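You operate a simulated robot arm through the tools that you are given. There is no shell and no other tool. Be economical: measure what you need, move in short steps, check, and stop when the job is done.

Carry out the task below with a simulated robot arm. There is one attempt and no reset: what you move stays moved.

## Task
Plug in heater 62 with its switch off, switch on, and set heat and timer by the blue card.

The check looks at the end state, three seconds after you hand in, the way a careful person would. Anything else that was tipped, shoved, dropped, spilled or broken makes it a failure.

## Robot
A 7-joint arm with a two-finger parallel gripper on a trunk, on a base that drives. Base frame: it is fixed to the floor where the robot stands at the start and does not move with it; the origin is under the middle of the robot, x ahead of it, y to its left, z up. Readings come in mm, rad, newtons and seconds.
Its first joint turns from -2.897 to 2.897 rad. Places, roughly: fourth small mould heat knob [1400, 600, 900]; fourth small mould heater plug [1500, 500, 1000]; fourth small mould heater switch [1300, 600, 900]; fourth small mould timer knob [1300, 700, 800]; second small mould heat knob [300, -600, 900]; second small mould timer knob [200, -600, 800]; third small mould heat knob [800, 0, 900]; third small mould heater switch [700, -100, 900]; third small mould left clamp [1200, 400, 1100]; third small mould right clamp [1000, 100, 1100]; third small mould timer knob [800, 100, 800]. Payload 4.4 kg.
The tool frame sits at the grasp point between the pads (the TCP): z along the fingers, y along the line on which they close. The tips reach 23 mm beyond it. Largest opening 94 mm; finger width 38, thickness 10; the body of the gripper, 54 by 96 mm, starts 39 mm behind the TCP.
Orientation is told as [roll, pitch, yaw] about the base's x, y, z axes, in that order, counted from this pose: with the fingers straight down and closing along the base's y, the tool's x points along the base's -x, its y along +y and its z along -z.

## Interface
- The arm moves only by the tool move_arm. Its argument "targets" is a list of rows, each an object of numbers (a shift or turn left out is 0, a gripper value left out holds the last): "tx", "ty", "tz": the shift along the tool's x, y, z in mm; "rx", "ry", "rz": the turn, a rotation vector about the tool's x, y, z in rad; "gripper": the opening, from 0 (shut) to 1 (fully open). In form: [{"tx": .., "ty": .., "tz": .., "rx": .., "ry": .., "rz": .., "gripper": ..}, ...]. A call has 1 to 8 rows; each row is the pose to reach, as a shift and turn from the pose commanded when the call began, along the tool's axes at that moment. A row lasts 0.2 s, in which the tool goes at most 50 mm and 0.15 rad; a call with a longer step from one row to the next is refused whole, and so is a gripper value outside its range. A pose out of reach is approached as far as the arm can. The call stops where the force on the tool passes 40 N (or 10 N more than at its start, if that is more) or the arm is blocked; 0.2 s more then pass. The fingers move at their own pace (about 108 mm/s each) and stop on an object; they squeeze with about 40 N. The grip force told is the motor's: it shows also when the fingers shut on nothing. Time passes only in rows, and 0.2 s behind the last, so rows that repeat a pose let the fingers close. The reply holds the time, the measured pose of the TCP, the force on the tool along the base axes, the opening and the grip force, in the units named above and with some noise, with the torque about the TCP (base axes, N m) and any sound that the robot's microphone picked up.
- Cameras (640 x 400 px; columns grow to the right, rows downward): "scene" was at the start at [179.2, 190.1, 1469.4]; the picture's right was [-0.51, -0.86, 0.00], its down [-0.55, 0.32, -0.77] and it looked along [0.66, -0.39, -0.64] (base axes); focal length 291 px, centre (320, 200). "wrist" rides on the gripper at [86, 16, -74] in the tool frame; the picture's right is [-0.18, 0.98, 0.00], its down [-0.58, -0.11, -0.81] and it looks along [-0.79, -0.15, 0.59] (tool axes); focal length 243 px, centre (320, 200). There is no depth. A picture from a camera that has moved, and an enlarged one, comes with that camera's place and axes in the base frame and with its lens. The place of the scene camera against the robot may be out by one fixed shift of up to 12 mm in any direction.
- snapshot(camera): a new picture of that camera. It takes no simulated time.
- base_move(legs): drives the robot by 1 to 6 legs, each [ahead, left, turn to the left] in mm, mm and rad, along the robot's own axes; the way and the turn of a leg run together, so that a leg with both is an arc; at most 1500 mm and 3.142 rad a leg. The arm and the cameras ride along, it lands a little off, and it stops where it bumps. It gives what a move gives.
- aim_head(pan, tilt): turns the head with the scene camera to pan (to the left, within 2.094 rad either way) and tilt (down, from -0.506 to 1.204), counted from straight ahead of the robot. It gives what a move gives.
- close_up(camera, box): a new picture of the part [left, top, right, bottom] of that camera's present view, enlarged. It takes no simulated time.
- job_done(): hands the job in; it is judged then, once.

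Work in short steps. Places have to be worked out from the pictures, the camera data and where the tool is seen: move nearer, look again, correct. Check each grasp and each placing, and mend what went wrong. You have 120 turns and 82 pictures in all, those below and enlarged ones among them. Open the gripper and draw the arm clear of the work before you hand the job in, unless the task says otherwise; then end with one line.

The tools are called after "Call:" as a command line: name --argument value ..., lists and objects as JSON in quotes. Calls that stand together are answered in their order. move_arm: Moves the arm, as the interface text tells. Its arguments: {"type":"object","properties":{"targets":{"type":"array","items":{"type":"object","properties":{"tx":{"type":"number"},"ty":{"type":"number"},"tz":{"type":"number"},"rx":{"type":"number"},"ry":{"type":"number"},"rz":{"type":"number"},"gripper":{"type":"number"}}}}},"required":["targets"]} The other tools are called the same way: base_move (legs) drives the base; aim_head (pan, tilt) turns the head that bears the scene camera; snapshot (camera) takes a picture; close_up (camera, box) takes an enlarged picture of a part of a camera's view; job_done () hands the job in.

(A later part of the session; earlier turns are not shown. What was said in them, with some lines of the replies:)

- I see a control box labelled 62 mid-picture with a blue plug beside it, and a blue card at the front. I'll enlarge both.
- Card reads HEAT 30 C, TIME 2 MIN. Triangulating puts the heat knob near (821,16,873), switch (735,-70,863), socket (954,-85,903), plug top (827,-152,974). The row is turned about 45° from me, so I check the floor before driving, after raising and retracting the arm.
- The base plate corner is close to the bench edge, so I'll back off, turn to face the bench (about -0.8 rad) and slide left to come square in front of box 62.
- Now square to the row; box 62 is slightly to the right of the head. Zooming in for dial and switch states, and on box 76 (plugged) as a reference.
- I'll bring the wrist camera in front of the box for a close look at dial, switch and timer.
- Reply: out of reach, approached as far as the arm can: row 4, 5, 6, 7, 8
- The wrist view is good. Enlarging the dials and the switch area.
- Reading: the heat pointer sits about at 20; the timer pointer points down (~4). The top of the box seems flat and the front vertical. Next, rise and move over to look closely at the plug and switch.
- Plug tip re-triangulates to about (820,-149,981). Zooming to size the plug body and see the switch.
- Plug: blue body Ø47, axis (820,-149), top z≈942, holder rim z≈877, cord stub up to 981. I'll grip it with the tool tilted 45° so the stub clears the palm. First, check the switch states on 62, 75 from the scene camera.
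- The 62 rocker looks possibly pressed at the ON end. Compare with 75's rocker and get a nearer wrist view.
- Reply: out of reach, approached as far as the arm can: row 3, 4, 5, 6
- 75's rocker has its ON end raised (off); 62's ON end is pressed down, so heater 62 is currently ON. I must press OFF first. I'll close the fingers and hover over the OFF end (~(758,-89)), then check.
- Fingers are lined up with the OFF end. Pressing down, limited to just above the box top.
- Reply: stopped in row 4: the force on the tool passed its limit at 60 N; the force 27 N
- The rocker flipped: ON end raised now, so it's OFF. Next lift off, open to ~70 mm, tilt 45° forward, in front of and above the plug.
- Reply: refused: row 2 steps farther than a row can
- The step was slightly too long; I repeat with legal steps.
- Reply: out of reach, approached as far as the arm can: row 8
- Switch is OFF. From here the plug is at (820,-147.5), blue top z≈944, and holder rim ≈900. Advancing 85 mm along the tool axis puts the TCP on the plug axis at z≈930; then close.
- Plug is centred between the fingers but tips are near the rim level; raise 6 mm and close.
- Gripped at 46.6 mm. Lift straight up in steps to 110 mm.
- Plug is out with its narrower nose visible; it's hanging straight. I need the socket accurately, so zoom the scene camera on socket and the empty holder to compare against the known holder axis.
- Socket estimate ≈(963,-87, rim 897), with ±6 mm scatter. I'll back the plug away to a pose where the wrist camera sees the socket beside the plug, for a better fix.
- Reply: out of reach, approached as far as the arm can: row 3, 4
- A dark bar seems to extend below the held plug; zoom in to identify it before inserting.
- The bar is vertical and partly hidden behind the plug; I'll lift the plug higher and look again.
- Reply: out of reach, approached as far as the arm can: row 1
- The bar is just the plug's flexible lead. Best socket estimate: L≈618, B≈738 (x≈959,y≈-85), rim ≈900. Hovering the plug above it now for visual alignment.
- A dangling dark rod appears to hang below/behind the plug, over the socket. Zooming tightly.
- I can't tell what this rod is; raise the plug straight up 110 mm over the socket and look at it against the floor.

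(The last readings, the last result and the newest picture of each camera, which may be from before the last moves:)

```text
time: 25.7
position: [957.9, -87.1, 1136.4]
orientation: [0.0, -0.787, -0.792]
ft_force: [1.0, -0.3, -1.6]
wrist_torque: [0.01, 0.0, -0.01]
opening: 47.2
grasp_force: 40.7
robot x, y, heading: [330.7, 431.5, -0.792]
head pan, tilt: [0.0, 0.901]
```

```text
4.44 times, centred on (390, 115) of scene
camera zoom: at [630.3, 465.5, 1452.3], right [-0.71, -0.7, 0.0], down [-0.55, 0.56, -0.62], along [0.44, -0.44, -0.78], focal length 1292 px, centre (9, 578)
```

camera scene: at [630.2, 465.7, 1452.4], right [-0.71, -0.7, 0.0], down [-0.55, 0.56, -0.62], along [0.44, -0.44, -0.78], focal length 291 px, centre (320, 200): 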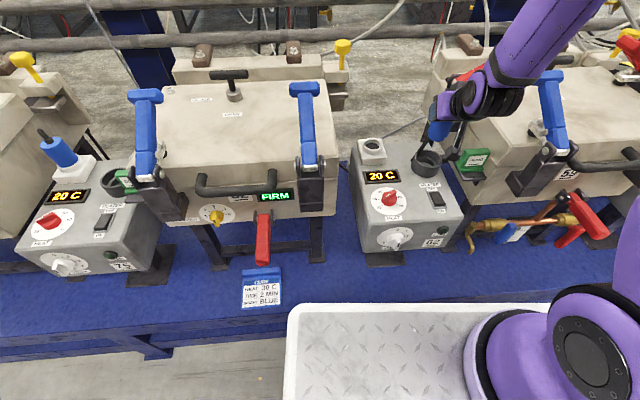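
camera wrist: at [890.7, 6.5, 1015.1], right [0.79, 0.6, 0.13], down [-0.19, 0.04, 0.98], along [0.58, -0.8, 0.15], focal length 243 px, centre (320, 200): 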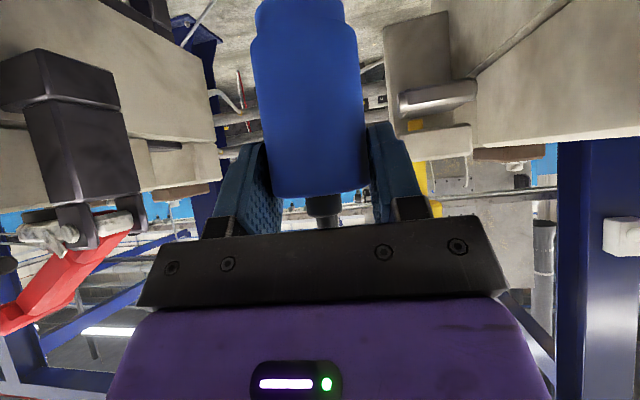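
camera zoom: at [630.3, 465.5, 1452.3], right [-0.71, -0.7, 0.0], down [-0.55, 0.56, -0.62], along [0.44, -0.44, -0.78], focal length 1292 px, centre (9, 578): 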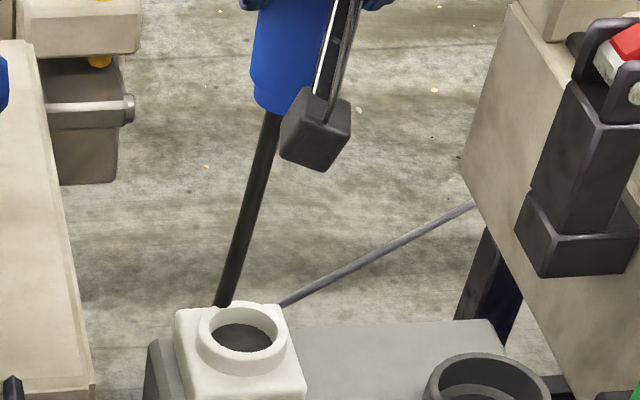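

The rod is just the lead running from the plug to inside the box (drawn through), no obstacle. Relative measurement says the socket is ~3 mm further left; lower to just above the rim and compare again.

Call:
move_arm --targets '[{"tz": 30, "tx": 30, "ty": 2}, {"tz": 60, "tx": 60, "ty": 3.5}, {"tz": 90, "tx": 90, "ty": 3.5}, {"tz": 107, "tx": 107, "ty": 3.5}]'

Call:
close_up --camera "scene" --box '[360, 125, 400, 160]'

```text
time: 26.7
position: [959.4, -83.4, 983.7]
orientation: [-0.001, -0.789, -0.792]
ft_force: [0.2, 0.9, -1.7]
wrist_torque: [0.0, 0.0, -0.01]
opening: 47.2
grasp_force: 40.5
robot x, y, heading: [333.2, 429.5, -0.791]
head pan, tilt: [0.0, 0.901]
```

```text
11.43 times, centred on (380, 142) of scene
camera zoom: at [629.6, 466.3, 1452.5], right [-0.71, -0.7, 0.0], down [-0.55, 0.56, -0.62], along [0.44, -0.44, -0.78], focal length 3324 px, centre (-366, 857)
```

zoom: 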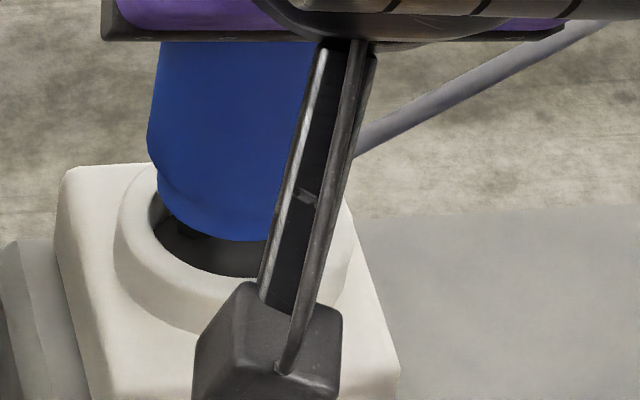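

Laterally aligned. Descend 10 mm slowly and look again for fore-aft alignment.

Call:
move_arm --targets '[{"tz": 3.5, "tx": 3.5}, {"tz": 7, "tx": 7}, {"tz": 7, "tx": 7}]'

Call:
close_up --camera "scene" --box '[360, 125, 400, 160]'

```text
time: 27.5
position: [961.0, -81.8, 975.2]
orientation: [0.0, -0.79, -0.794]
ft_force: [-0.2, -0.6, -1.9]
wrist_torque: [0.01, 0.0, -0.01]
opening: 46.9
grasp_force: 40.3
robot x, y, heading: [331.8, 424.6, -0.79]
head pan, tilt: [0.0, 0.901]
```

```text
11.43 times, centred on (380, 142) of scene
camera zoom: at [630.0, 466.0, 1452.4], right [-0.71, -0.7, 0.0], down [-0.55, 0.56, -0.62], along [0.44, -0.44, -0.78], focal length 3324 px, centre (-366, 857)
```

zoom: 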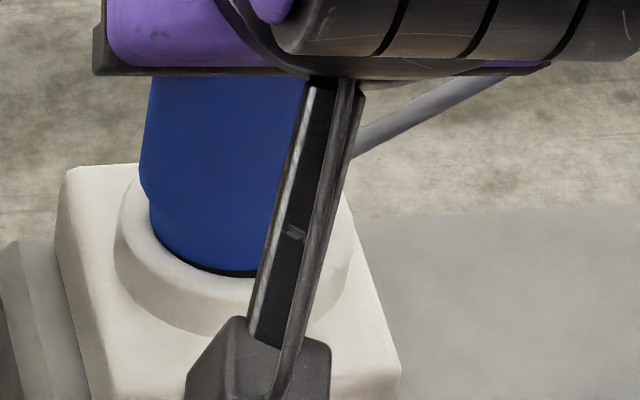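

Very nearly nested; continue down gently in small rows.

Call:
move_arm --targets '[{"tz": 1.5, "tx": 1.5}, {"tz": 3, "tx": 3}, {"tz": 4.5, "tx": 4.5}, {"tz": 6, "tx": 6}]'

Call:
close_up --camera "scene" --box '[360, 125, 400, 160]'

```text
time: 28.5
position: [961.0, -84.4, 967.0]
orientation: [0.001, -0.789, -0.793]
ft_force: [-0.5, 0.4, -1.8]
wrist_torque: [-0.02, 0.03, -0.01]
opening: 46.9
grasp_force: 40.2
robot x, y, heading: [336.1, 428.5, -0.788]
head pan, tilt: [0.0, 0.901]
```

```text
11.43 times, centred on (380, 142) of scene
camera zoom: at [629.9, 466.0, 1452.4], right [-0.71, -0.7, 0.0], down [-0.55, 0.56, -0.62], along [0.44, -0.44, -0.78], focal length 3324 px, centre (-366, 857)
```

zoom: 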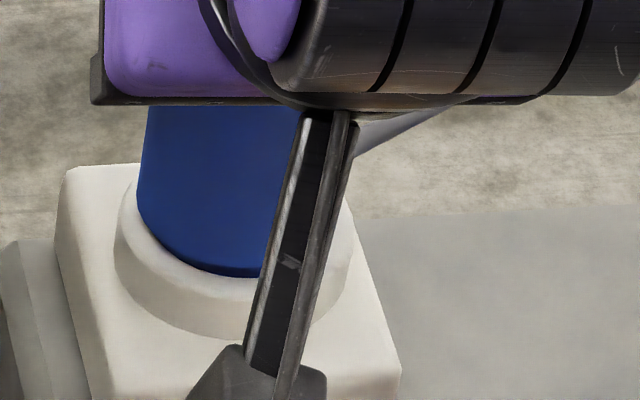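

The nose is inside with no force. Push down until it seats.

Call:
move_arm --targets '[{"tz": 2, "tx": 2}, {"tz": 4, "tx": 4}, {"tz": 6, "tx": 6}, {"tz": 8, "tx": 8}, {"tz": 10, "tx": 10}, {"tz": 12, "tx": 12}]'

Call:
close_up --camera "scene" --box '[350, 115, 410, 165]'

```text
time: 29.9
position: [959.6, -83.6, 949.7]
orientation: [0.0, -0.788, -0.796]
ft_force: [-9.2, -7.4, 21.4]
wrist_torque: [-0.2, 0.28, -0.3]
opening: 47.4
grasp_force: 40.1
robot x, y, heading: [328.2, 430.2, -0.792]
head pan, tilt: [0.0, 0.901]
heard: snap
```

```text
8.00 times, centred on (380, 140) of scene
camera zoom: at [628.8, 466.2, 1452.7], right [-0.71, -0.7, 0.0], down [-0.55, 0.56, -0.62], along [0.44, -0.44, -0.78], focal length 2326 px, centre (-160, 680)
```

zoom: 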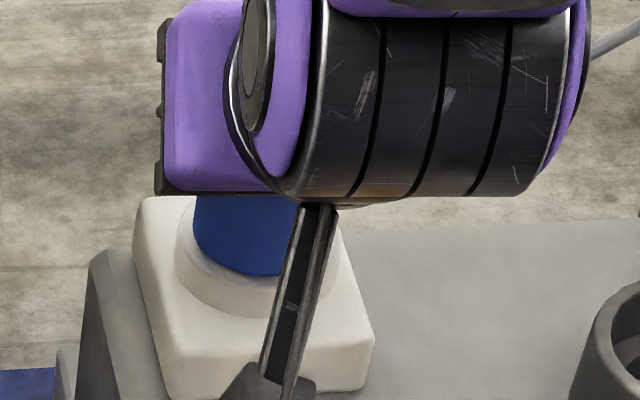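

A snap: plugged in. Open the fingers and back out along the tool axis, then rise.

Call:
move_arm --targets '[{"gripper": 0.8}, {"gripper": 0.8}, {"tz": -30, "gripper": 0.8}, {"tz": -70, "gripper": 0.8}, {"tz": -110, "gripper": 0.8}, {"tz": -140, "tx": -20, "gripper": 0.8}]'

Call:
snapshot --camera "scene"

```text
time: 31.3
position: [901.4, -22.4, 1063.8]
orientation: [-0.002, -0.788, -0.791]
ft_force: [0.8, -0.8, -0.2]
wrist_torque: [-0.01, 0.03, 0.01]
opening: 75.2
grasp_force: 0.2
robot x, y, heading: [332.3, 427.6, -0.793]
head pan, tilt: [0.0, 0.901]
```

```text
33 pictures are left
camera scene: at [630.5, 465.6, 1452.3], right [-0.71, -0.7, 0.0], down [-0.55, 0.56, -0.62], along [0.44, -0.44, -0.78], focal length 291 px, centre (320, 200)
```

scene: 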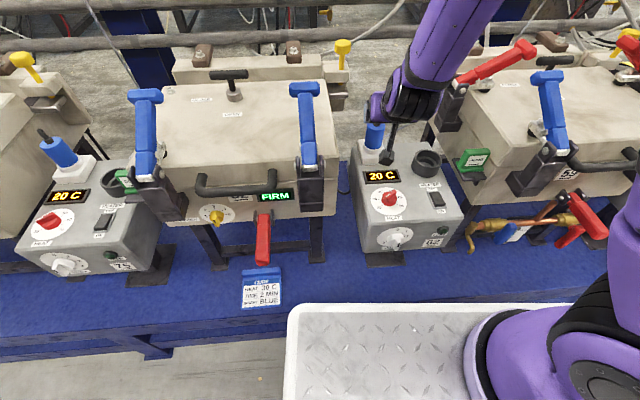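

Plug is seated. Next untilt the tool while rising, then back the base ~200 mm for better reach at the switch and knobs.

Call:
move_arm --targets '[{"tz": -20, "tx": -20, "ry": 0.14}, {"tz": -40, "tx": -40, "ry": 0.28}, {"tz": -40, "tx": -40, "ry": 0.42}, {"tz": -40, "tx": -40, "ry": 0.56}, {"tz": -40, "tx": -40, "ry": 0.7, "gripper": 0}, {"tz": -40, "tx": -40, "ry": 0.788, "gripper": 0}, {"tz": -40, "tx": -40, "ry": 0.788, "gripper": 0}]'

Call:
base_move --legs '[[-200, 0, 0]]'

```text
time: 32.9
position: [901.9, -22.3, 1119.8]
orientation: [0.0, 0.0, -0.793]
ft_force: [0.1, 0.2, 0.7]
wrist_torque: [0.01, 0.02, -0.01]
opening: 0.1
grasp_force: 39.9
robot x, y, heading: [331.9, 430.7, -0.788]
head pan, tilt: [0.0, 0.901]
```

```text
time: 34.5
position: [758.0, 121.5, 1118.8]
orientation: [0.0, 0.001, -0.793]
ft_force: [0.2, -0.2, -0.8]
wrist_torque: [0.0, 0.05, 0.0]
opening: 0.1
grasp_force: 39.9
robot x, y, heading: [191.3, 572.0, -0.791]
head pan, tilt: [0.0, 0.901]
```

Now move over the ON end of the rocker (≈(730,-63)) and hover.

Call:
move_arm --targets '[{"tx": -28, "ty": -37.4}, {"tx": -56, "ty": -74.8}, {"tx": -84, "ty": -112}, {"tx": -112, "ty": -149.5}, {"tx": -112, "ty": -149.5, "tz": 50}, {"tx": -112, "ty": -149.5, "tz": 100}, {"tx": -112, "ty": -149.5, "tz": 150}, {"tx": -112, "ty": -149.5, "tz": 198}]'

Call:
snapshot --camera "wrist"

Call:
snapshot --camera "scene"

```text
time: 36.3
position: [727.8, -62.0, 920.1]
orientation: [-0.001, -0.002, -0.793]
ft_force: [-0.2, 0.9, 0.2]
wrist_torque: [-0.01, 0.02, 0.0]
opening: 0.2
grasp_force: 40.2
robot x, y, heading: [191.2, 573.9, -0.792]
head pan, tilt: [0.0, 0.901]
```

```text
32 pictures are left
camera wrist: at [680.8, 10.3, 996.4], right [0.83, 0.56, 0.0], down [0.33, -0.49, 0.81], along [0.45, -0.67, -0.59], focal length 243 px, centre (320, 200)
```

wrist: 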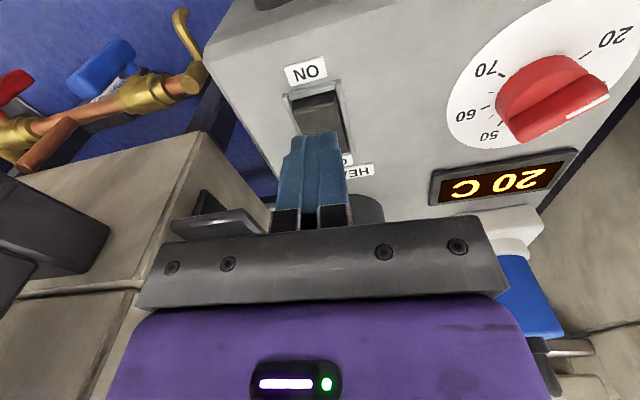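

```text
31 pictures are left
camera scene: at [486.3, 611.6, 1452.5], right [-0.71, -0.7, 0.0], down [-0.55, 0.56, -0.62], along [0.44, -0.44, -0.78], focal length 291 px, centre (320, 200)
```

scene: 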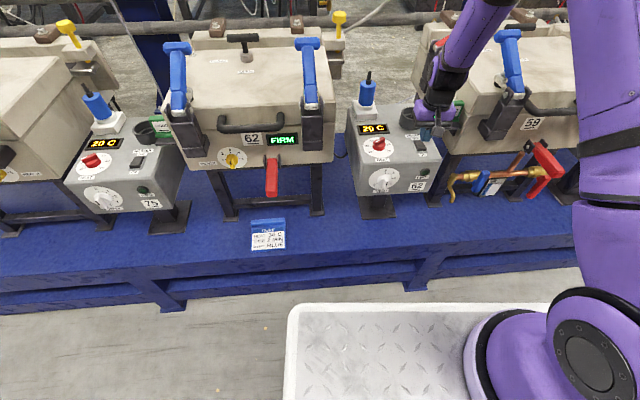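

The ON end is at B≈548; I shift 12 mm toward me so the fingers only press the front half, then press down.

Call:
move_arm --targets '[{"tx": 12}, {"tx": 12, "tz": 12}, {"tx": 12, "tz": 20}, {"tx": 12, "tz": 26}, {"tx": 12, "tz": 31}, {"tx": 12, "tz": 35}, {"tx": 12, "tz": 39}]'

Call:
close_up --camera "scene" --box '[390, 110, 450, 200]'

Call:
snapshot --camera "wrist"

```text
time: 37.6
position: [721.6, -54.7, 893.2]
orientation: [0.0, -0.005, -0.792]
ft_force: [-7.1, 6.1, 21.1]
wrist_torque: [-0.1, -0.16, 0.01]
opening: 0.0
grasp_force: 40.1
robot x, y, heading: [192.1, 571.1, -0.794]
head pan, tilt: [0.0, 0.901]
stopped in row 6: the force on the tool passed its limit at 48 N (the readings are from after the stop); the commanded pose is now the measured one
```

```text
4.44 times, centred on (420, 155) of scene
camera zoom: at [485.8, 612.1, 1452.6], right [-0.71, -0.7, 0.0], down [-0.55, 0.56, -0.62], along [0.44, -0.44, -0.78], focal length 1292 px, centre (-124, 400)
```

zoom: 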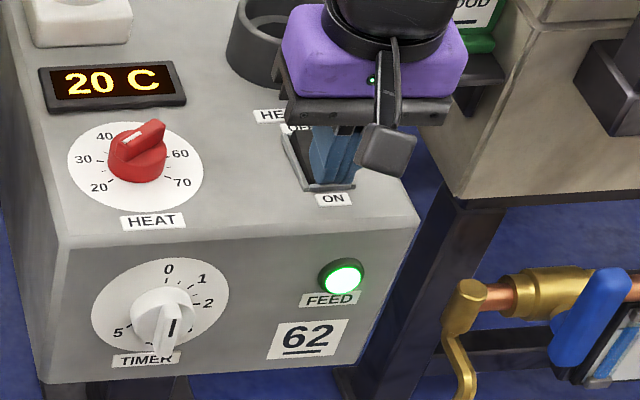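

```text
29 pictures are left
camera wrist: at [674.0, 17.9, 967.9], right [0.83, 0.56, 0.0], down [0.33, -0.49, 0.81], along [0.45, -0.67, -0.59], focal length 243 px, centre (320, 200)
```

wrist: 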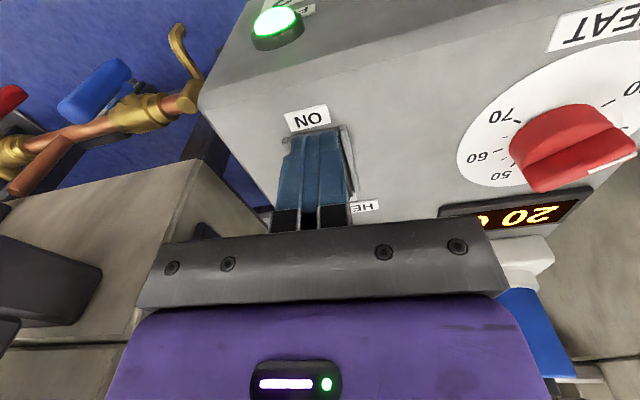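

FEED lamp is lit: heater 62 is powered. Next the heat knob: raise, move above it (≈(820,20)), rotate the tool 60° so the fingers close across the ridge.

Call:
move_arm --targets '[{"tz": -40}, {"tz": -75}, {"tz": -75, "tx": -8, "ty": 45, "gripper": 0.45}, {"tz": -75, "tx": -16, "ty": 90, "gripper": 0.45}, {"tz": -75, "tx": -16, "ty": 122.5, "rz": 0.15, "gripper": 0.45}, {"tz": -75, "tx": -16, "ty": 122.5, "rz": 0.3, "gripper": 0.45}, {"tz": -75, "tx": -16, "ty": 122.5, "rz": 0.45, "gripper": 0.45}, {"tz": -75, "tx": -16, "ty": 122.5, "rz": 0.6, "gripper": 0.45}]'

Call:
move_arm --targets '[{"rz": 0.15}, {"rz": 0.3}, {"rz": 0.447}, {"rz": 0.447}]'

Call:
snapshot --camera "wrist"

Call:
close_up --camera "scene" --box '[340, 100, 430, 200]'

```text
time: 39.4
position: [820.8, 20.5, 965.2]
orientation: [0.002, -0.002, -1.395]
ft_force: [0.1, -0.1, -1.2]
wrist_torque: [0.03, -0.02, 0.01]
opening: 42.0
grasp_force: 0.0
robot x, y, heading: [188.5, 576.2, -0.791]
head pan, tilt: [0.0, 0.901]
```

```text
time: 40.4
position: [819.6, 19.5, 965.8]
orientation: [0.002, -0.002, -1.841]
ft_force: [0.4, -0.9, -0.1]
wrist_torque: [-0.03, -0.02, 0.01]
opening: 42.4
grasp_force: 0.1
robot x, y, heading: [187.9, 575.1, -0.792]
head pan, tilt: [0.0, 0.901]
```

```text
28 pictures are left
camera wrist: at [860.4, 98.8, 1041.4], right [0.9, -0.44, 0.0], down [-0.26, -0.53, 0.81], along [-0.35, -0.73, -0.59], focal length 243 px, centre (320, 200)
```

wrist: 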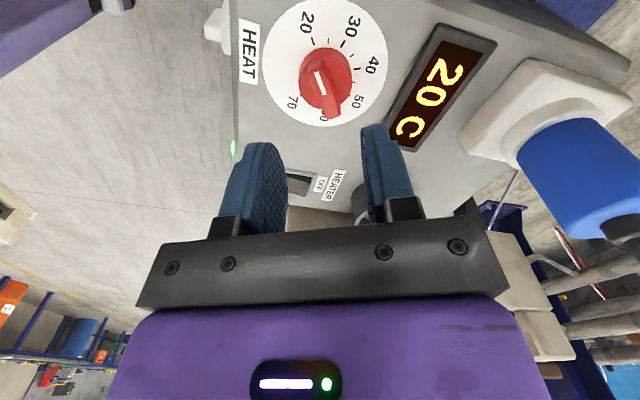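

```text
4.00 times, centred on (385, 150) of scene
camera zoom: at [486.7, 611.1, 1452.4], right [-0.71, -0.7, 0.0], down [-0.55, 0.56, -0.62], along [0.44, -0.44, -0.78], focal length 1163 px, centre (60, 400)
```

zoom: 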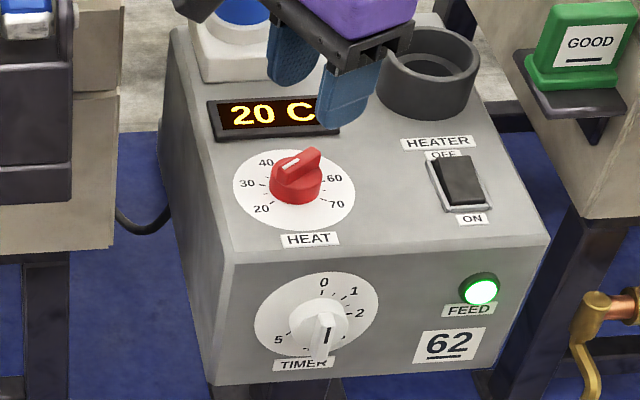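

The ridge runs along my view. Zoom to check the pointer against the ticks.

Call:
close_up --camera "wrist" --box '[250, 0, 400, 130]'

```text
3.08 times, centred on (325, 65) of wrist
camera zoom: at [860.4, 98.8, 1041.4], right [0.9, -0.44, 0.0], down [-0.26, -0.53, 0.81], along [-0.35, -0.73, -0.59], focal length 746 px, centre (305, 615)
```

zoom: 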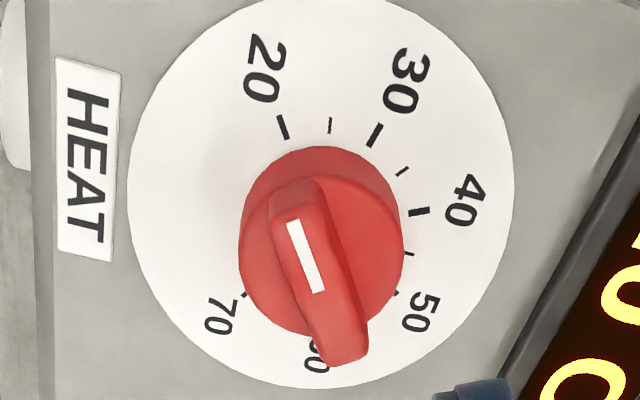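

Pointer is exactly at 20; ticks are ~50° apart. I fine-align (rz −0.1, 5 mm shift), descend so the tips straddle the ridge, and look before closing.

Call:
move_arm --targets '[{"ty": 4.9, "tx": 0.8, "tz": 20, "rz": -0.1}, {"ty": 4.9, "tx": 0.8, "tz": 40, "rz": -0.1}, {"ty": 4.9, "tx": 0.8, "tz": 52, "rz": -0.1}, {"ty": 4.9, "tx": 0.8, "tz": 59, "rz": -0.1}]'

Call:
snapshot --camera "wrist"

Call:
close_up --camera "scene" --box '[350, 110, 410, 170]'

```text
time: 41.4
position: [824.9, 19.7, 907.1]
orientation: [0.004, -0.003, -1.739]
ft_force: [-0.6, -0.3, 0.2]
wrist_torque: [0.01, -0.01, -0.01]
opening: 42.0
grasp_force: 0.0
robot x, y, heading: [193.8, 573.6, -0.788]
head pan, tilt: [0.0, 0.901]
```

```text
25 pictures are left
camera wrist: at [857.6, 102.0, 982.1], right [0.94, -0.35, 0.0], down [-0.21, -0.55, 0.81], along [-0.28, -0.76, -0.59], focal length 243 px, centre (320, 200)
```

wrist: 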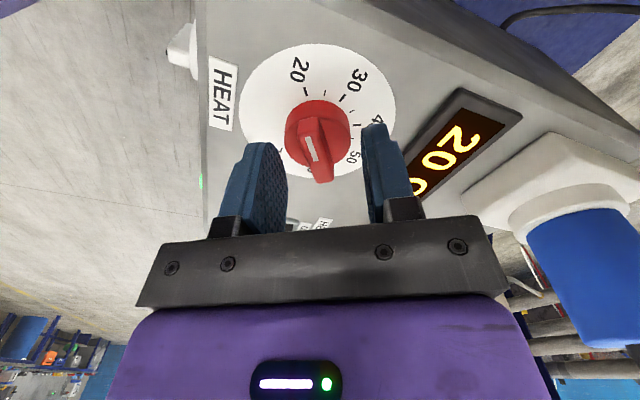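

```text
6.67 times, centred on (380, 140) of scene
camera zoom: at [486.6, 611.2, 1452.4], right [-0.71, -0.7, 0.0], down [-0.55, 0.56, -0.62], along [0.44, -0.44, -0.78], focal length 1939 px, centre (-80, 600)
```

zoom: 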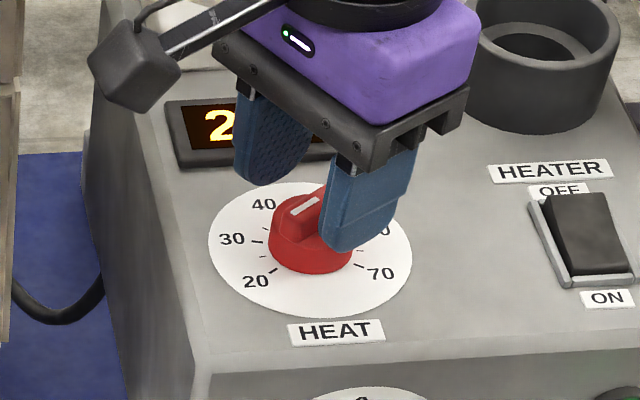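

Ridge is centred between the fingers. Lower 3 mm more and close on the ridge.

Call:
move_arm --targets '[{"tz": 3}, {"tz": 3, "gripper": 0.0}, {"tz": 3, "gripper": 0.0}, {"tz": 3, "gripper": 0.0}]'

Call:
snapshot --camera "wrist"

```text
time: 42.4
position: [823.3, 19.9, 903.8]
orientation: [0.001, 0.001, -1.74]
ft_force: [-23.4, 8.5, -0.5]
wrist_torque: [0.96, 0.32, -0.04]
opening: 11.9
grasp_force: 45.3
robot x, y, heading: [194.2, 574.4, -0.798]
head pan, tilt: [0.0, 0.901]
```

```text
23 pictures are left
camera wrist: at [855.8, 101.6, 979.1], right [0.94, -0.35, 0.0], down [-0.21, -0.55, 0.81], along [-0.28, -0.76, -0.59], focal length 243 px, centre (320, 200)
```

wrist: 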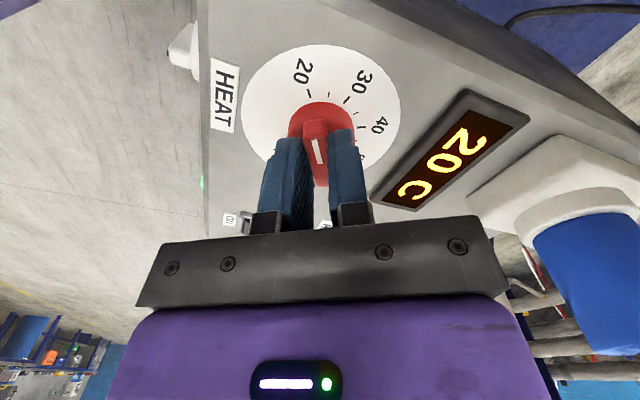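

Gripped the ridge (11.9 mm) with a ~25 N side load; relieve it by 2 mm, then turn clockwise ~50° in steps.

Call:
move_arm --targets '[{"ty": -2}, {"ty": -2, "rz": 0.13}, {"ty": -2, "rz": 0.26}, {"ty": -2, "rz": 0.39}, {"ty": -2, "rz": 0.52}]'

```text
time: 43.6
position: [825.2, 18.8, 904.7]
orientation: [0.005, 0.001, -2.261]
ft_force: [5.9, -0.8, -19.4]
wrist_torque: [-0.46, 0.4, 0.03]
opening: 11.8
grasp_force: 44.3
robot x, y, heading: [187.5, 570.9, -0.792]
head pan, tilt: [0.0, 0.901]
```

Turning with it well. Another 0.35 rad, then check.

Call:
move_arm --targets '[{"rz": 0.12}, {"rz": 0.24}, {"rz": 0.35}, {"rz": 0.35}]'

Call:
close_up --camera "wrist" --box '[200, 0, 460, 220]'

```text
time: 44.6
position: [825.8, 17.8, 904.3]
orientation: [0.005, 0.002, -2.611]
ft_force: [29.5, -13.7, -20.1]
wrist_torque: [-0.18, -0.42, 0.03]
opening: 11.9
grasp_force: 44.9
robot x, y, heading: [187.0, 573.1, -0.794]
head pan, tilt: [0.0, 0.901]
```

```text
1.82 times, centred on (330, 110) of wrist
camera zoom: at [909.5, 47.9, 979.6], right [0.34, -0.94, 0.0], down [-0.56, -0.2, 0.8], along [-0.76, -0.28, -0.59], focal length 441 px, centre (302, 364)
```

zoom: 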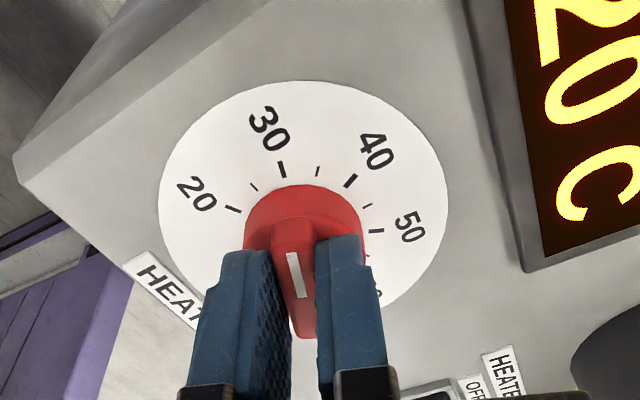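

Stripe direction (28°) matches the 30 tick direction (28°). Release and rise, then verify.

Call:
move_arm --targets '[{"gripper": 0.4}, {"gripper": 0.4}, {"tz": -30, "gripper": 0.4}, {"tz": -70, "gripper": 0.4}, {"tz": -110, "gripper": 0.4}]'

Call:
close_up --camera "wrist" --box '[200, 0, 460, 160]'

```text
time: 45.8
position: [821.9, 21.9, 1012.8]
orientation: [0.003, 0.0, -2.609]
ft_force: [0.1, -0.3, -1.6]
wrist_torque: [0.01, 0.0, 0.01]
opening: 37.6
grasp_force: 0.0
robot x, y, heading: [193.6, 572.3, -0.791]
head pan, tilt: [0.0, 0.901]
```

```text
2.46 times, centred on (330, 80) of wrist
camera zoom: at [906.6, 50.7, 1088.3], right [0.34, -0.94, 0.0], down [-0.56, -0.2, 0.81], along [-0.76, -0.28, -0.59], focal length 597 px, centre (295, 495)
```

zoom: 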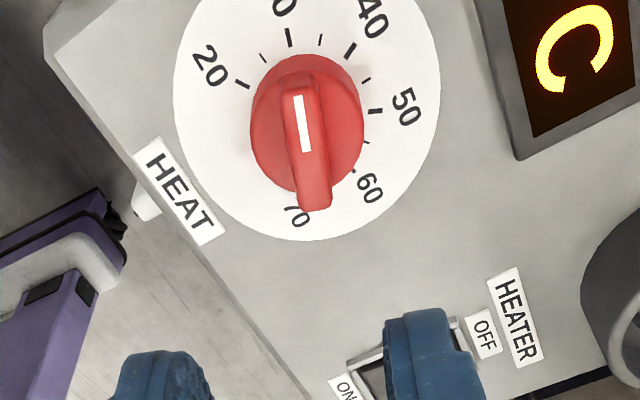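

Heat reads 30. Next the timer: dial centre ≈ L 575, B ≈ 508, z ≈ 791 on the vertical front; 2 is at 3 o'clock and the pointer is about straight down. I'll back off, return the yaw, then pitch the tool horizontal.

Call:
move_arm --targets '[{"tx": -17, "ty": -43.6, "rz": -0.1}, {"tx": -34, "ty": -87.2, "rz": -0.24}, {"tx": -51, "ty": -130.8, "rz": -0.38}, {"tx": -67.9, "ty": -174.5, "rz": -0.52}, {"tx": -67.9, "ty": -174.5, "rz": -0.67}, {"tx": -67.9, "ty": -174.5, "rz": -0.82}, {"tx": -67.9, "ty": -174.5, "rz": -0.97}, {"tx": -67.9, "ty": -174.5, "rz": -1.12}]'

Call:
move_arm --targets '[{"rz": -0.14}, {"rz": -0.28}, {"rz": -0.42}, {"rz": -0.56}, {"rz": -0.7}]'

Call:
move_arm --targets '[{"ry": -0.15}, {"ry": -0.3}, {"ry": -0.45}, {"ry": -0.6}, {"ry": -0.75}, {"ry": -0.9}, {"ry": -1.05}, {"ry": -1.2}]'

```text
time: 47.6
position: [675.5, 135.5, 1013.9]
orientation: [0.004, -0.004, -1.484]
ft_force: [-0.3, 0.3, -0.5]
wrist_torque: [0.02, 0.0, -0.01]
opening: 37.9
grasp_force: 0.1
robot x, y, heading: [188.5, 570.3, -0.789]
head pan, tilt: [0.0, 0.901]
```

```text
time: 48.8
position: [675.2, 134.7, 1013.7]
orientation: [0.0, -0.003, -0.788]
ft_force: [0.4, -0.5, -0.2]
wrist_torque: [-0.02, 0.02, -0.01]
opening: 37.8
grasp_force: 0.1
robot x, y, heading: [191.1, 571.5, -0.791]
head pan, tilt: [0.0, 0.901]
```

```text
time: 50.6
position: [717.4, 117.8, 1001.6]
orientation: [0.0, -1.206, -0.79]
ft_force: [-0.1, -0.4, 1.2]
wrist_torque: [0.04, 0.01, -0.02]
opening: 37.7
grasp_force: 0.0
out of reach, approached as far as the arm can: row 5, 6, 7, 8
robot x, y, heading: [188.2, 576.9, -0.796]
head pan, tilt: [0.0, 0.901]
```

Too cramped at this distance; back the base 150 mm more, then finish pitching to horizontal.

Call:
base_move --legs '[[-150, 0, 0]]'

Call:
move_arm --targets '[{"ry": -0.12}, {"ry": -0.24}, {"ry": -0.36}]'

```text
time: 52.0
position: [614.1, 225.5, 1001.2]
orientation: [-0.001, -1.205, -0.787]
ft_force: [0.2, 0.8, -0.5]
wrist_torque: [-0.02, 0.02, -0.02]
opening: 37.6
grasp_force: 0.0
robot x, y, heading: [83.2, 678.5, -0.79]
head pan, tilt: [0.0, 0.901]
```

```text
time: 52.8
position: [613.1, 226.4, 1001.6]
orientation: [0.075, -1.565, -0.864]
ft_force: [0.0, 0.2, 0.8]
wrist_torque: [-0.03, 0.0, 0.01]
opening: 37.5
grasp_force: 0.1
robot x, y, heading: [83.7, 677.8, -0.792]
head pan, tilt: [0.0, 0.901]
```

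Tool is horizontal, facing the box. Move down and forward to a pre-grasp pose ~60 mm in front of the timer knob.

Call:
move_arm --targets '[{"tx": 35, "tz": 25, "ty": -3}, {"tx": 70, "tz": 50, "ty": -6}, {"tx": 105, "tz": 75, "ty": -9}, {"tx": 140, "tz": 100, "ty": -12}, {"tx": 175, "tz": 125, "ty": -15}, {"tx": 210, "tz": 150, "ty": -18.6}]'

Call:
snapshot --camera "wrist"

Call:
close_up --camera "scene" --box '[320, 60, 480, 190]'

```text
time: 54.2
position: [707.2, 109.2, 790.1]
orientation: [0.046, -1.564, -0.833]
ft_force: [0.0, 1.1, -1.2]
wrist_torque: [0.0, 0.04, 0.0]
opening: 37.3
grasp_force: 0.1
robot x, y, heading: [87.6, 683.4, -0.79]
head pan, tilt: [0.0, 0.901]
```

```text
20 pictures are left
camera wrist: at [666.7, 173.3, 705.3], right [0.7, 0.69, 0.18], down [-0.64, 0.49, 0.59], along [0.32, -0.53, 0.79], focal length 243 px, centre (320, 200)
```

wrist: 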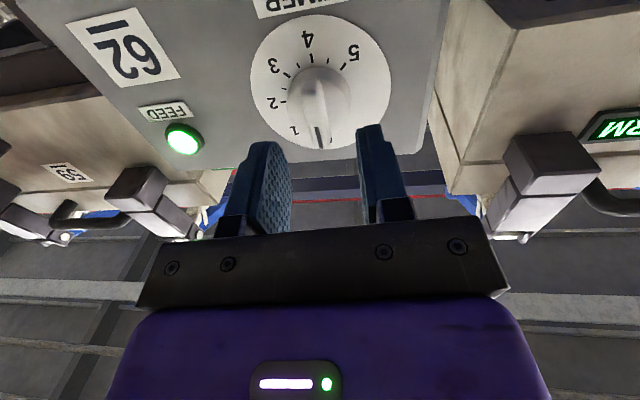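

```text
3.08 times, centred on (400, 125) of scene
camera zoom: at [380.6, 719.0, 1452.4], right [-0.71, -0.7, 0.0], down [-0.55, 0.56, -0.62], along [0.44, -0.44, -0.78], focal length 895 px, centre (74, 431)
```

zoom: 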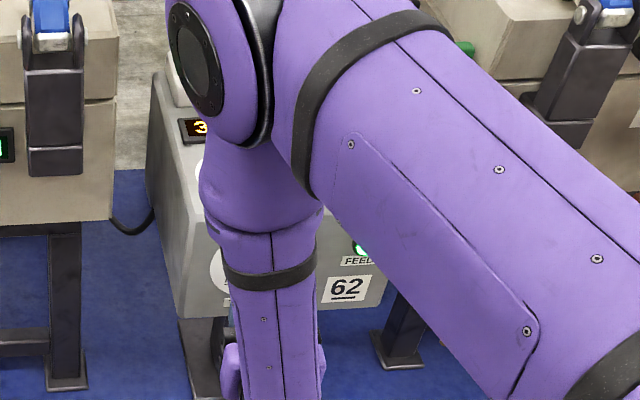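

The display now shows 3x °C. Zoom the timer dial to read the pointer.

Call:
close_up --camera "wrist" --box '[230, 0, 410, 160]'

```text
2.50 times, centred on (320, 80) of wrist
camera zoom: at [666.7, 173.3, 705.3], right [0.7, 0.69, 0.18], down [-0.64, 0.49, 0.59], along [0.32, -0.53, 0.79], focal length 606 px, centre (320, 500)
```

zoom: 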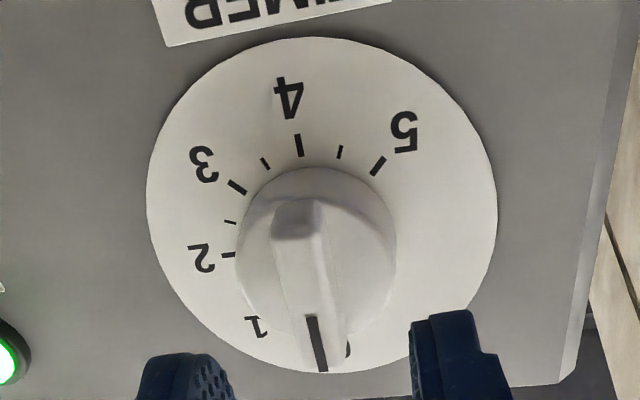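

The stripe end points up at 0, so the timer is at 0; to reach 2 it needs 90° clockwise. Ridge is vertical and centred; advance 43 mm.

Call:
move_arm --targets '[{"tz": 20, "gripper": 0.4}, {"tz": 33, "gripper": 0.4}, {"tz": 39, "gripper": 0.4}, {"tz": 43, "gripper": 0.4}]'

Call:
snapshot --camera "wrist"

```text
time: 55.2
position: [734.4, 80.9, 788.4]
orientation: [0.01, -1.561, -0.799]
ft_force: [-9.9, 8.8, 2.9]
wrist_torque: [-0.02, -0.22, 0.23]
opening: 37.1
grasp_force: 0.0
robot x, y, heading: [83.7, 680.0, -0.789]
head pan, tilt: [0.0, 0.901]
stopped in row 4: the force on the tool passed its limit at 46 N (the readings are from after the stop); the commanded pose is now the measured one
```

```text
17 pictures are left
camera wrist: at [693.4, 145.0, 704.4], right [0.7, 0.69, 0.18], down [-0.64, 0.49, 0.59], along [0.32, -0.53, 0.79], focal length 243 px, centre (320, 200)
```

wrist: 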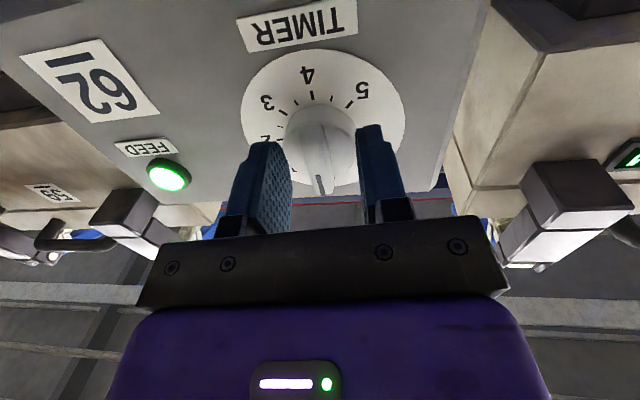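

Tips touch the knob's cylinder face at B≈462. Back off 2 mm and close on the ridge.

Call:
move_arm --targets '[{"tz": -2, "gripper": 0.4}, {"tz": -2, "gripper": 0}, {"tz": -2, "gripper": 0}, {"tz": -2, "gripper": 0}]'

Call:
snapshot --camera "wrist"

```text
time: 56.2
position: [732.6, 78.6, 790.1]
orientation: [-0.092, -1.562, -0.697]
ft_force: [-9.5, -18.0, 3.9]
wrist_torque: [0.34, 0.31, 0.15]
opening: 12.7
grasp_force: 45.4
robot x, y, heading: [85.5, 680.0, -0.789]
head pan, tilt: [0.0, 0.901]
```

```text
16 pictures are left
camera wrist: at [692.0, 143.9, 704.7], right [0.7, 0.69, 0.18], down [-0.64, 0.49, 0.59], along [0.32, -0.53, 0.79], focal length 243 px, centre (320, 200)
```

wrist: 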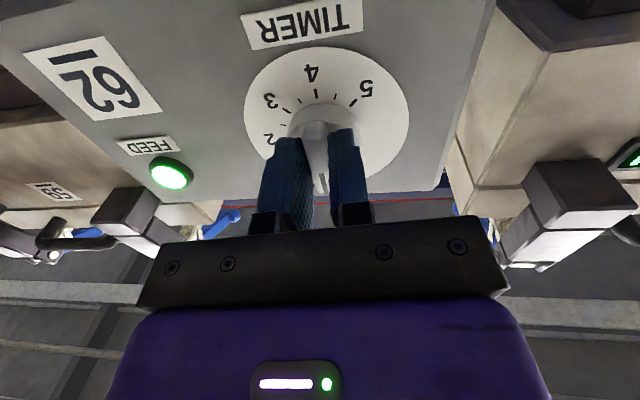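

Gripped (12.7 mm). Relieve ~1.5 mm sideways and turn clockwise in steps, half first.

Call:
move_arm --targets '[{"ty": -1.5}, {"ty": -1.5, "rz": 0.14}, {"ty": -1.5, "rz": 0.28}, {"ty": -1.5, "rz": 0.42}, {"ty": -1.5, "rz": 0.56}, {"ty": -1.5, "rz": 0.7}, {"ty": -1.5, "rz": 0.8}]'

Call:
snapshot --camera "wrist"

```text
time: 57.8
position: [733.2, 82.4, 789.3]
orientation: [1.559, -0.768, -2.346]
ft_force: [6.6, 16.8, 13.7]
wrist_torque: [0.09, 0.34, 1.44]
opening: 12.5
grasp_force: 44.8
robot x, y, heading: [83.5, 678.0, -0.792]
head pan, tilt: [0.0, 0.901]
```

```text
15 pictures are left
camera wrist: at [734.2, 187.0, 743.7], right [0.39, 0.38, 0.84], down [-0.92, 0.22, 0.33], along [-0.05, -0.9, 0.44], focal length 243 px, centre (320, 200)
```

wrist: 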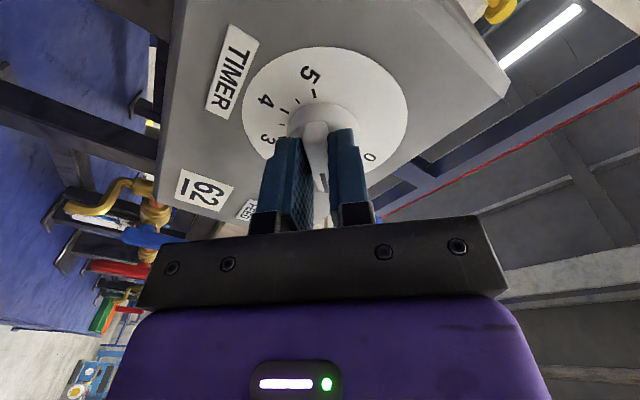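

It's following (now about 1). Continue another 0.77 rad.

Call:
move_arm --targets '[{"rz": 0.14}, {"rz": 0.28}, {"rz": 0.42}, {"rz": 0.56}, {"rz": 0.7}, {"rz": 0.77}, {"rz": 0.77}]'

Call:
close_up --camera "wrist" --box '[200, 20, 440, 220]'

```text
time: 58.4
position: [734.3, 83.8, 791.4]
orientation: [1.565, -0.514, -2.351]
ft_force: [-7.2, 8.9, 8.6]
wrist_torque: [-0.58, -0.51, -0.07]
opening: 12.0
grasp_force: 45.2
robot x, y, heading: [83.7, 680.5, -0.786]
head pan, tilt: [0.0, 0.901]
stopped in row 3: the force on the tool passed its limit at 41 N (the readings are from after the stop); the commanded pose is now the measured one
```

```text
2.00 times, centred on (320, 120) of wrist
camera zoom: at [741.6, 194.2, 764.3], right [0.23, 0.23, 0.95], down [-0.97, 0.17, 0.2], along [-0.12, -0.96, 0.26], focal length 485 px, centre (320, 360)
```

zoom: 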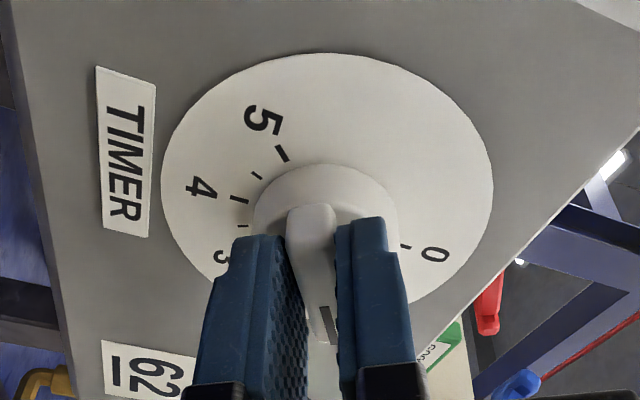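

A side load stopped it at ~60°. Continue the remaining ~0.51 rad from the relaxed pose.

Call:
move_arm --targets '[{"rz": 0.1}, {"rz": 0.2}, {"rz": 0.3}, {"rz": 0.4}, {"rz": 0.5}, {"rz": 0.51}]'

```text
time: 59.6
position: [735.1, 84.2, 794.9]
orientation: [1.57, -0.03, -2.353]
ft_force: [-13.7, 12.0, 12.6]
wrist_torque: [-0.33, -0.25, 0.07]
opening: 11.9
grasp_force: 45.6
robot x, y, heading: [82.8, 680.5, -0.792]
head pan, tilt: [0.0, 0.901]
stopped in row 6: the force on the tool passed its limit at 41 N (the readings are from after the stop); the commanded pose is now the measured one
```

The tool is now turned ~88–90°. Look at the dial.

Call:
close_up --camera "wrist" --box '[200, 20, 440, 220]'

```text
2.00 times, centred on (320, 120) of wrist
camera zoom: at [745.0, 197.0, 808.1], right [-0.11, -0.11, 0.99], down [-0.98, 0.15, -0.09], along [-0.14, -0.98, -0.12], focal length 485 px, centre (320, 360)
```

zoom: 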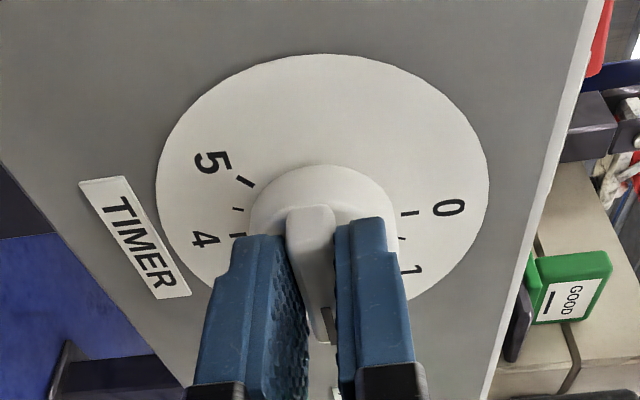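

Release gently and back off to see the pointer against the 2 tick.

Call:
move_arm --targets '[{"gripper": 0.4}, {"gripper": 0.4}, {"tz": -20, "gripper": 0.4}, {"tz": -50, "gripper": 0.4}, {"tz": -80, "gripper": 0.4}]'

Call:
snapshot --camera "wrist"

```text
time: 60.8
position: [679.0, 137.6, 793.1]
orientation: [1.568, -0.033, -2.352]
ft_force: [-0.2, 0.2, 0.0]
wrist_torque: [0.01, 0.0, 0.0]
opening: 37.7
grasp_force: 0.1
robot x, y, heading: [85.6, 682.4, -0.79]
head pan, tilt: [0.0, 0.901]
```

```text
12 pictures are left
camera wrist: at [688.7, 251.1, 807.3], right [-0.11, -0.11, 0.99], down [-0.98, 0.15, -0.09], along [-0.14, -0.98, -0.12], focal length 243 px, centre (320, 200)
```

wrist: 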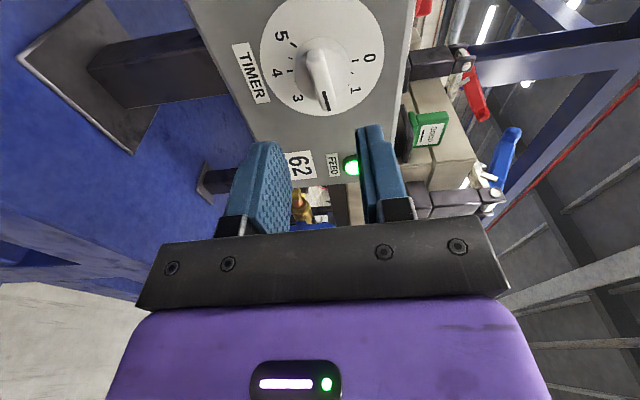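

Call:
close_up --camera "wrist" --box '[250, 0, 390, 125]'

```text
3.20 times, centred on (320, 62) of wrist
camera zoom: at [688.7, 251.1, 807.3], right [-0.11, -0.11, 0.99], down [-0.98, 0.15, -0.09], along [-0.14, -0.98, -0.12], focal length 776 px, centre (320, 640)
```

zoom: 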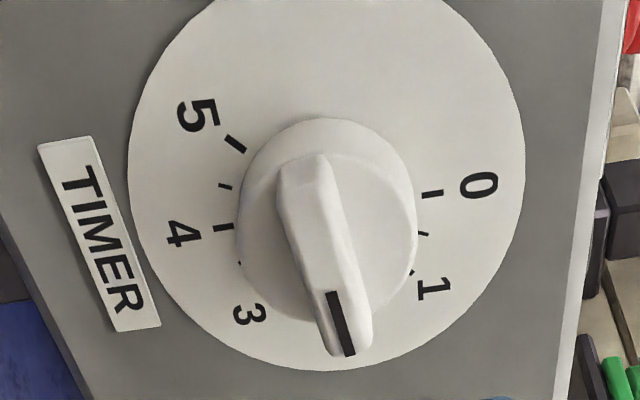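

0 and 4 ticks are exactly vertical, so 2 is horizontal; the pointer is ~7° short (≈1.85). Regrip with the tool centred better (2.6 mm up) and nudge it about 0.1 rad further.

Call:
move_arm --targets '[{"tz": 40, "ty": 2.6, "tx": 1, "rz": 0.0}, {"tz": 70, "ty": 2.6, "tx": 1, "rz": 0.0}, {"tz": 77, "ty": 2.6, "tx": 1, "rz": 0.0}, {"tz": 77, "ty": 2.6, "tx": 1, "rz": 0.0, "gripper": 0}, {"tz": 77, "ty": 2.6, "tx": 1, "rz": 0.0, "gripper": 0}, {"tz": 77, "ty": 2.6, "tx": 1, "rz": 0.0, "gripper": 0}]'

Call:
move_arm --targets '[{"rz": 0.04}, {"rz": 0.08}, {"rz": 0.08}]'

```text
time: 62.2
position: [734.6, 84.2, 794.7]
orientation: [1.564, -0.032, -2.348]
ft_force: [1.7, 1.0, -29.8]
wrist_torque: [0.39, 0.12, 0.59]
opening: 11.6
grasp_force: 44.8
robot x, y, heading: [83.3, 681.4, -0.796]
head pan, tilt: [0.0, 0.901]
```

```text
time: 63.0
position: [733.8, 86.2, 794.5]
orientation: [1.565, 0.046, -2.351]
ft_force: [-5.2, 10.0, -24.9]
wrist_torque: [0.36, 0.15, 0.6]
opening: 12.0
grasp_force: 44.6
robot x, y, heading: [87.2, 678.4, -0.794]
head pan, tilt: [0.0, 0.901]
```

Rotated a further ~0.08 rad. Release, back off and check.

Call:
move_arm --targets '[{"gripper": 0.4}, {"gripper": 0.4}, {"tz": -20, "gripper": 0.4}, {"tz": -50, "gripper": 0.4}, {"tz": -80, "gripper": 0.4}]'

Call:
close_up --camera "wrist" --box '[250, 0, 390, 125]'

```text
time: 64.2
position: [676.1, 141.9, 797.5]
orientation: [1.568, 0.047, -2.351]
ft_force: [0.9, -0.3, 0.1]
wrist_torque: [-0.02, 0.0, 0.01]
opening: 37.5
grasp_force: 0.1
robot x, y, heading: [84.7, 680.2, -0.793]
head pan, tilt: [0.0, 0.901]
```

```text
3.20 times, centred on (320, 62) of wrist
camera zoom: at [685.9, 255.0, 818.6], right [-0.16, -0.17, 0.97], down [-0.98, 0.16, -0.13], along [-0.13, -0.97, -0.19], focal length 776 px, centre (320, 640)
```

zoom: 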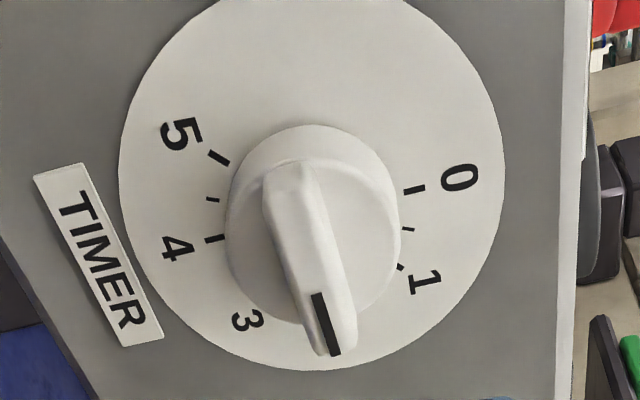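

Pointer now within ~1–2° of horizontal = 2 min. Withdraw the arm clear and verify everything from the scene camera.

Call:
move_arm --targets '[{"tz": -45}, {"tz": -80, "ty": 20}, {"tz": -80, "ty": 65}, {"tz": -80, "ty": 110}, {"tz": -80, "ty": 155}, {"tz": -80, "ty": 200}, {"tz": -80, "ty": 245}]'

Call:
snapshot --camera "scene"

```text
time: 65.8
position: [611.1, 191.1, 1040.5]
orientation: [1.568, 0.045, -2.352]
ft_force: [0.9, -0.8, 0.0]
wrist_torque: [0.0, -0.01, 0.0]
opening: 37.7
grasp_force: 0.1
robot x, y, heading: [85.9, 683.3, -0.787]
head pan, tilt: [0.0, 0.901]
```

```text
9 pictures are left
camera scene: at [381.0, 718.9, 1452.4], right [-0.71, -0.7, 0.0], down [-0.55, 0.56, -0.62], along [0.44, -0.44, -0.78], focal length 291 px, centre (320, 200)
```

scene: 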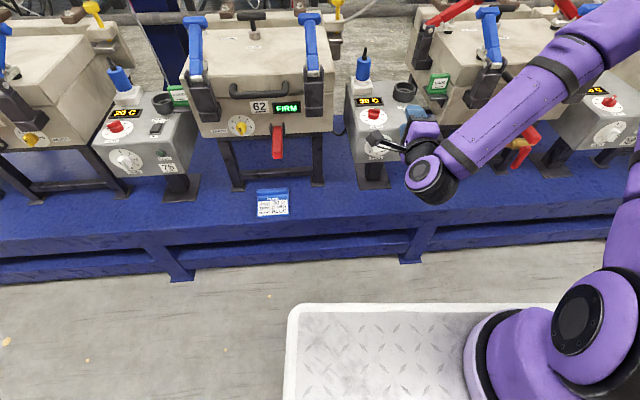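

The arm still covers the dials; move it right and up, and open the gripper.

Call:
move_arm --targets '[{"ty": 45, "gripper": 1}, {"ty": 90}, {"ty": 90, "tx": -45}, {"ty": 90, "tx": -90}, {"ty": 90, "tx": -135}, {"ty": 90, "tx": -180}]'

Call:
close_up --camera "scene" --box '[335, 40, 435, 190]'

Call:
close_up --camera "scene" --box '[345, 120, 415, 170]'

```text
time: 67.2
position: [488.7, 52.1, 1121.0]
orientation: [1.567, 0.046, -2.35]
ft_force: [2.1, -0.7, 0.3]
wrist_torque: [0.01, 0.02, -0.01]
opening: 94.0
grasp_force: 0.1
out of reach, approached as far as the arm can: row 2, 3, 4, 5, 6
robot x, y, heading: [84.6, 676.9, -0.794]
head pan, tilt: [0.0, 0.901]
```

```text
2.67 times, centred on (385, 115) of scene
camera zoom: at [381.3, 719.6, 1452.3], right [-0.71, -0.7, 0.0], down [-0.55, 0.56, -0.62], along [0.44, -0.44, -0.78], focal length 776 px, centre (147, 427)
```

zoom: 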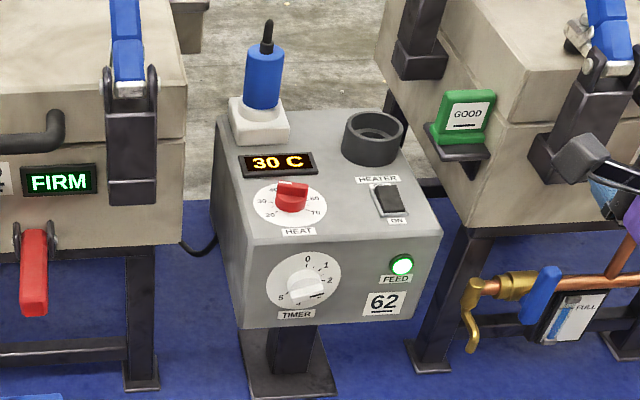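

```text
8.00 times, centred on (380, 145) of scene
camera zoom: at [381.3, 719.6, 1452.3], right [-0.71, -0.7, 0.0], down [-0.55, 0.56, -0.62], along [0.44, -0.44, -0.78], focal length 2326 px, centre (-160, 640)
```

zoom: 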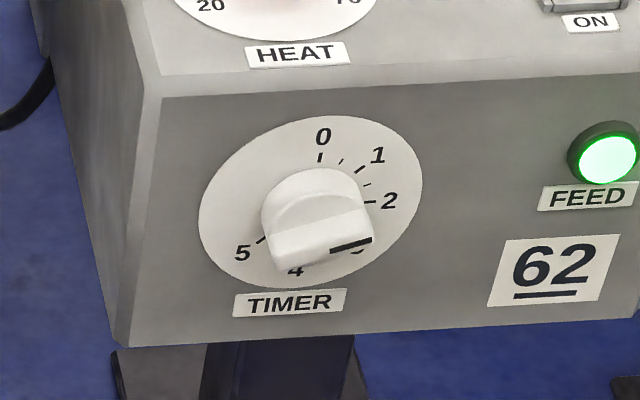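

Display reads 30 C, the FEED lamp is lit, the plug is seated, the rocker is on ON, and the timer pointer lines up with 2. The gripper is open and the arm is clear, so I'm handing in.

Call:
job_done

```text
The job is handed in.
```

I plugged in heater 62 with its switch off, then switched it on and set it by the blue card: heat at 30 C and timer at 2 min. Its display reads 30 C and the FEED lamp is lit.
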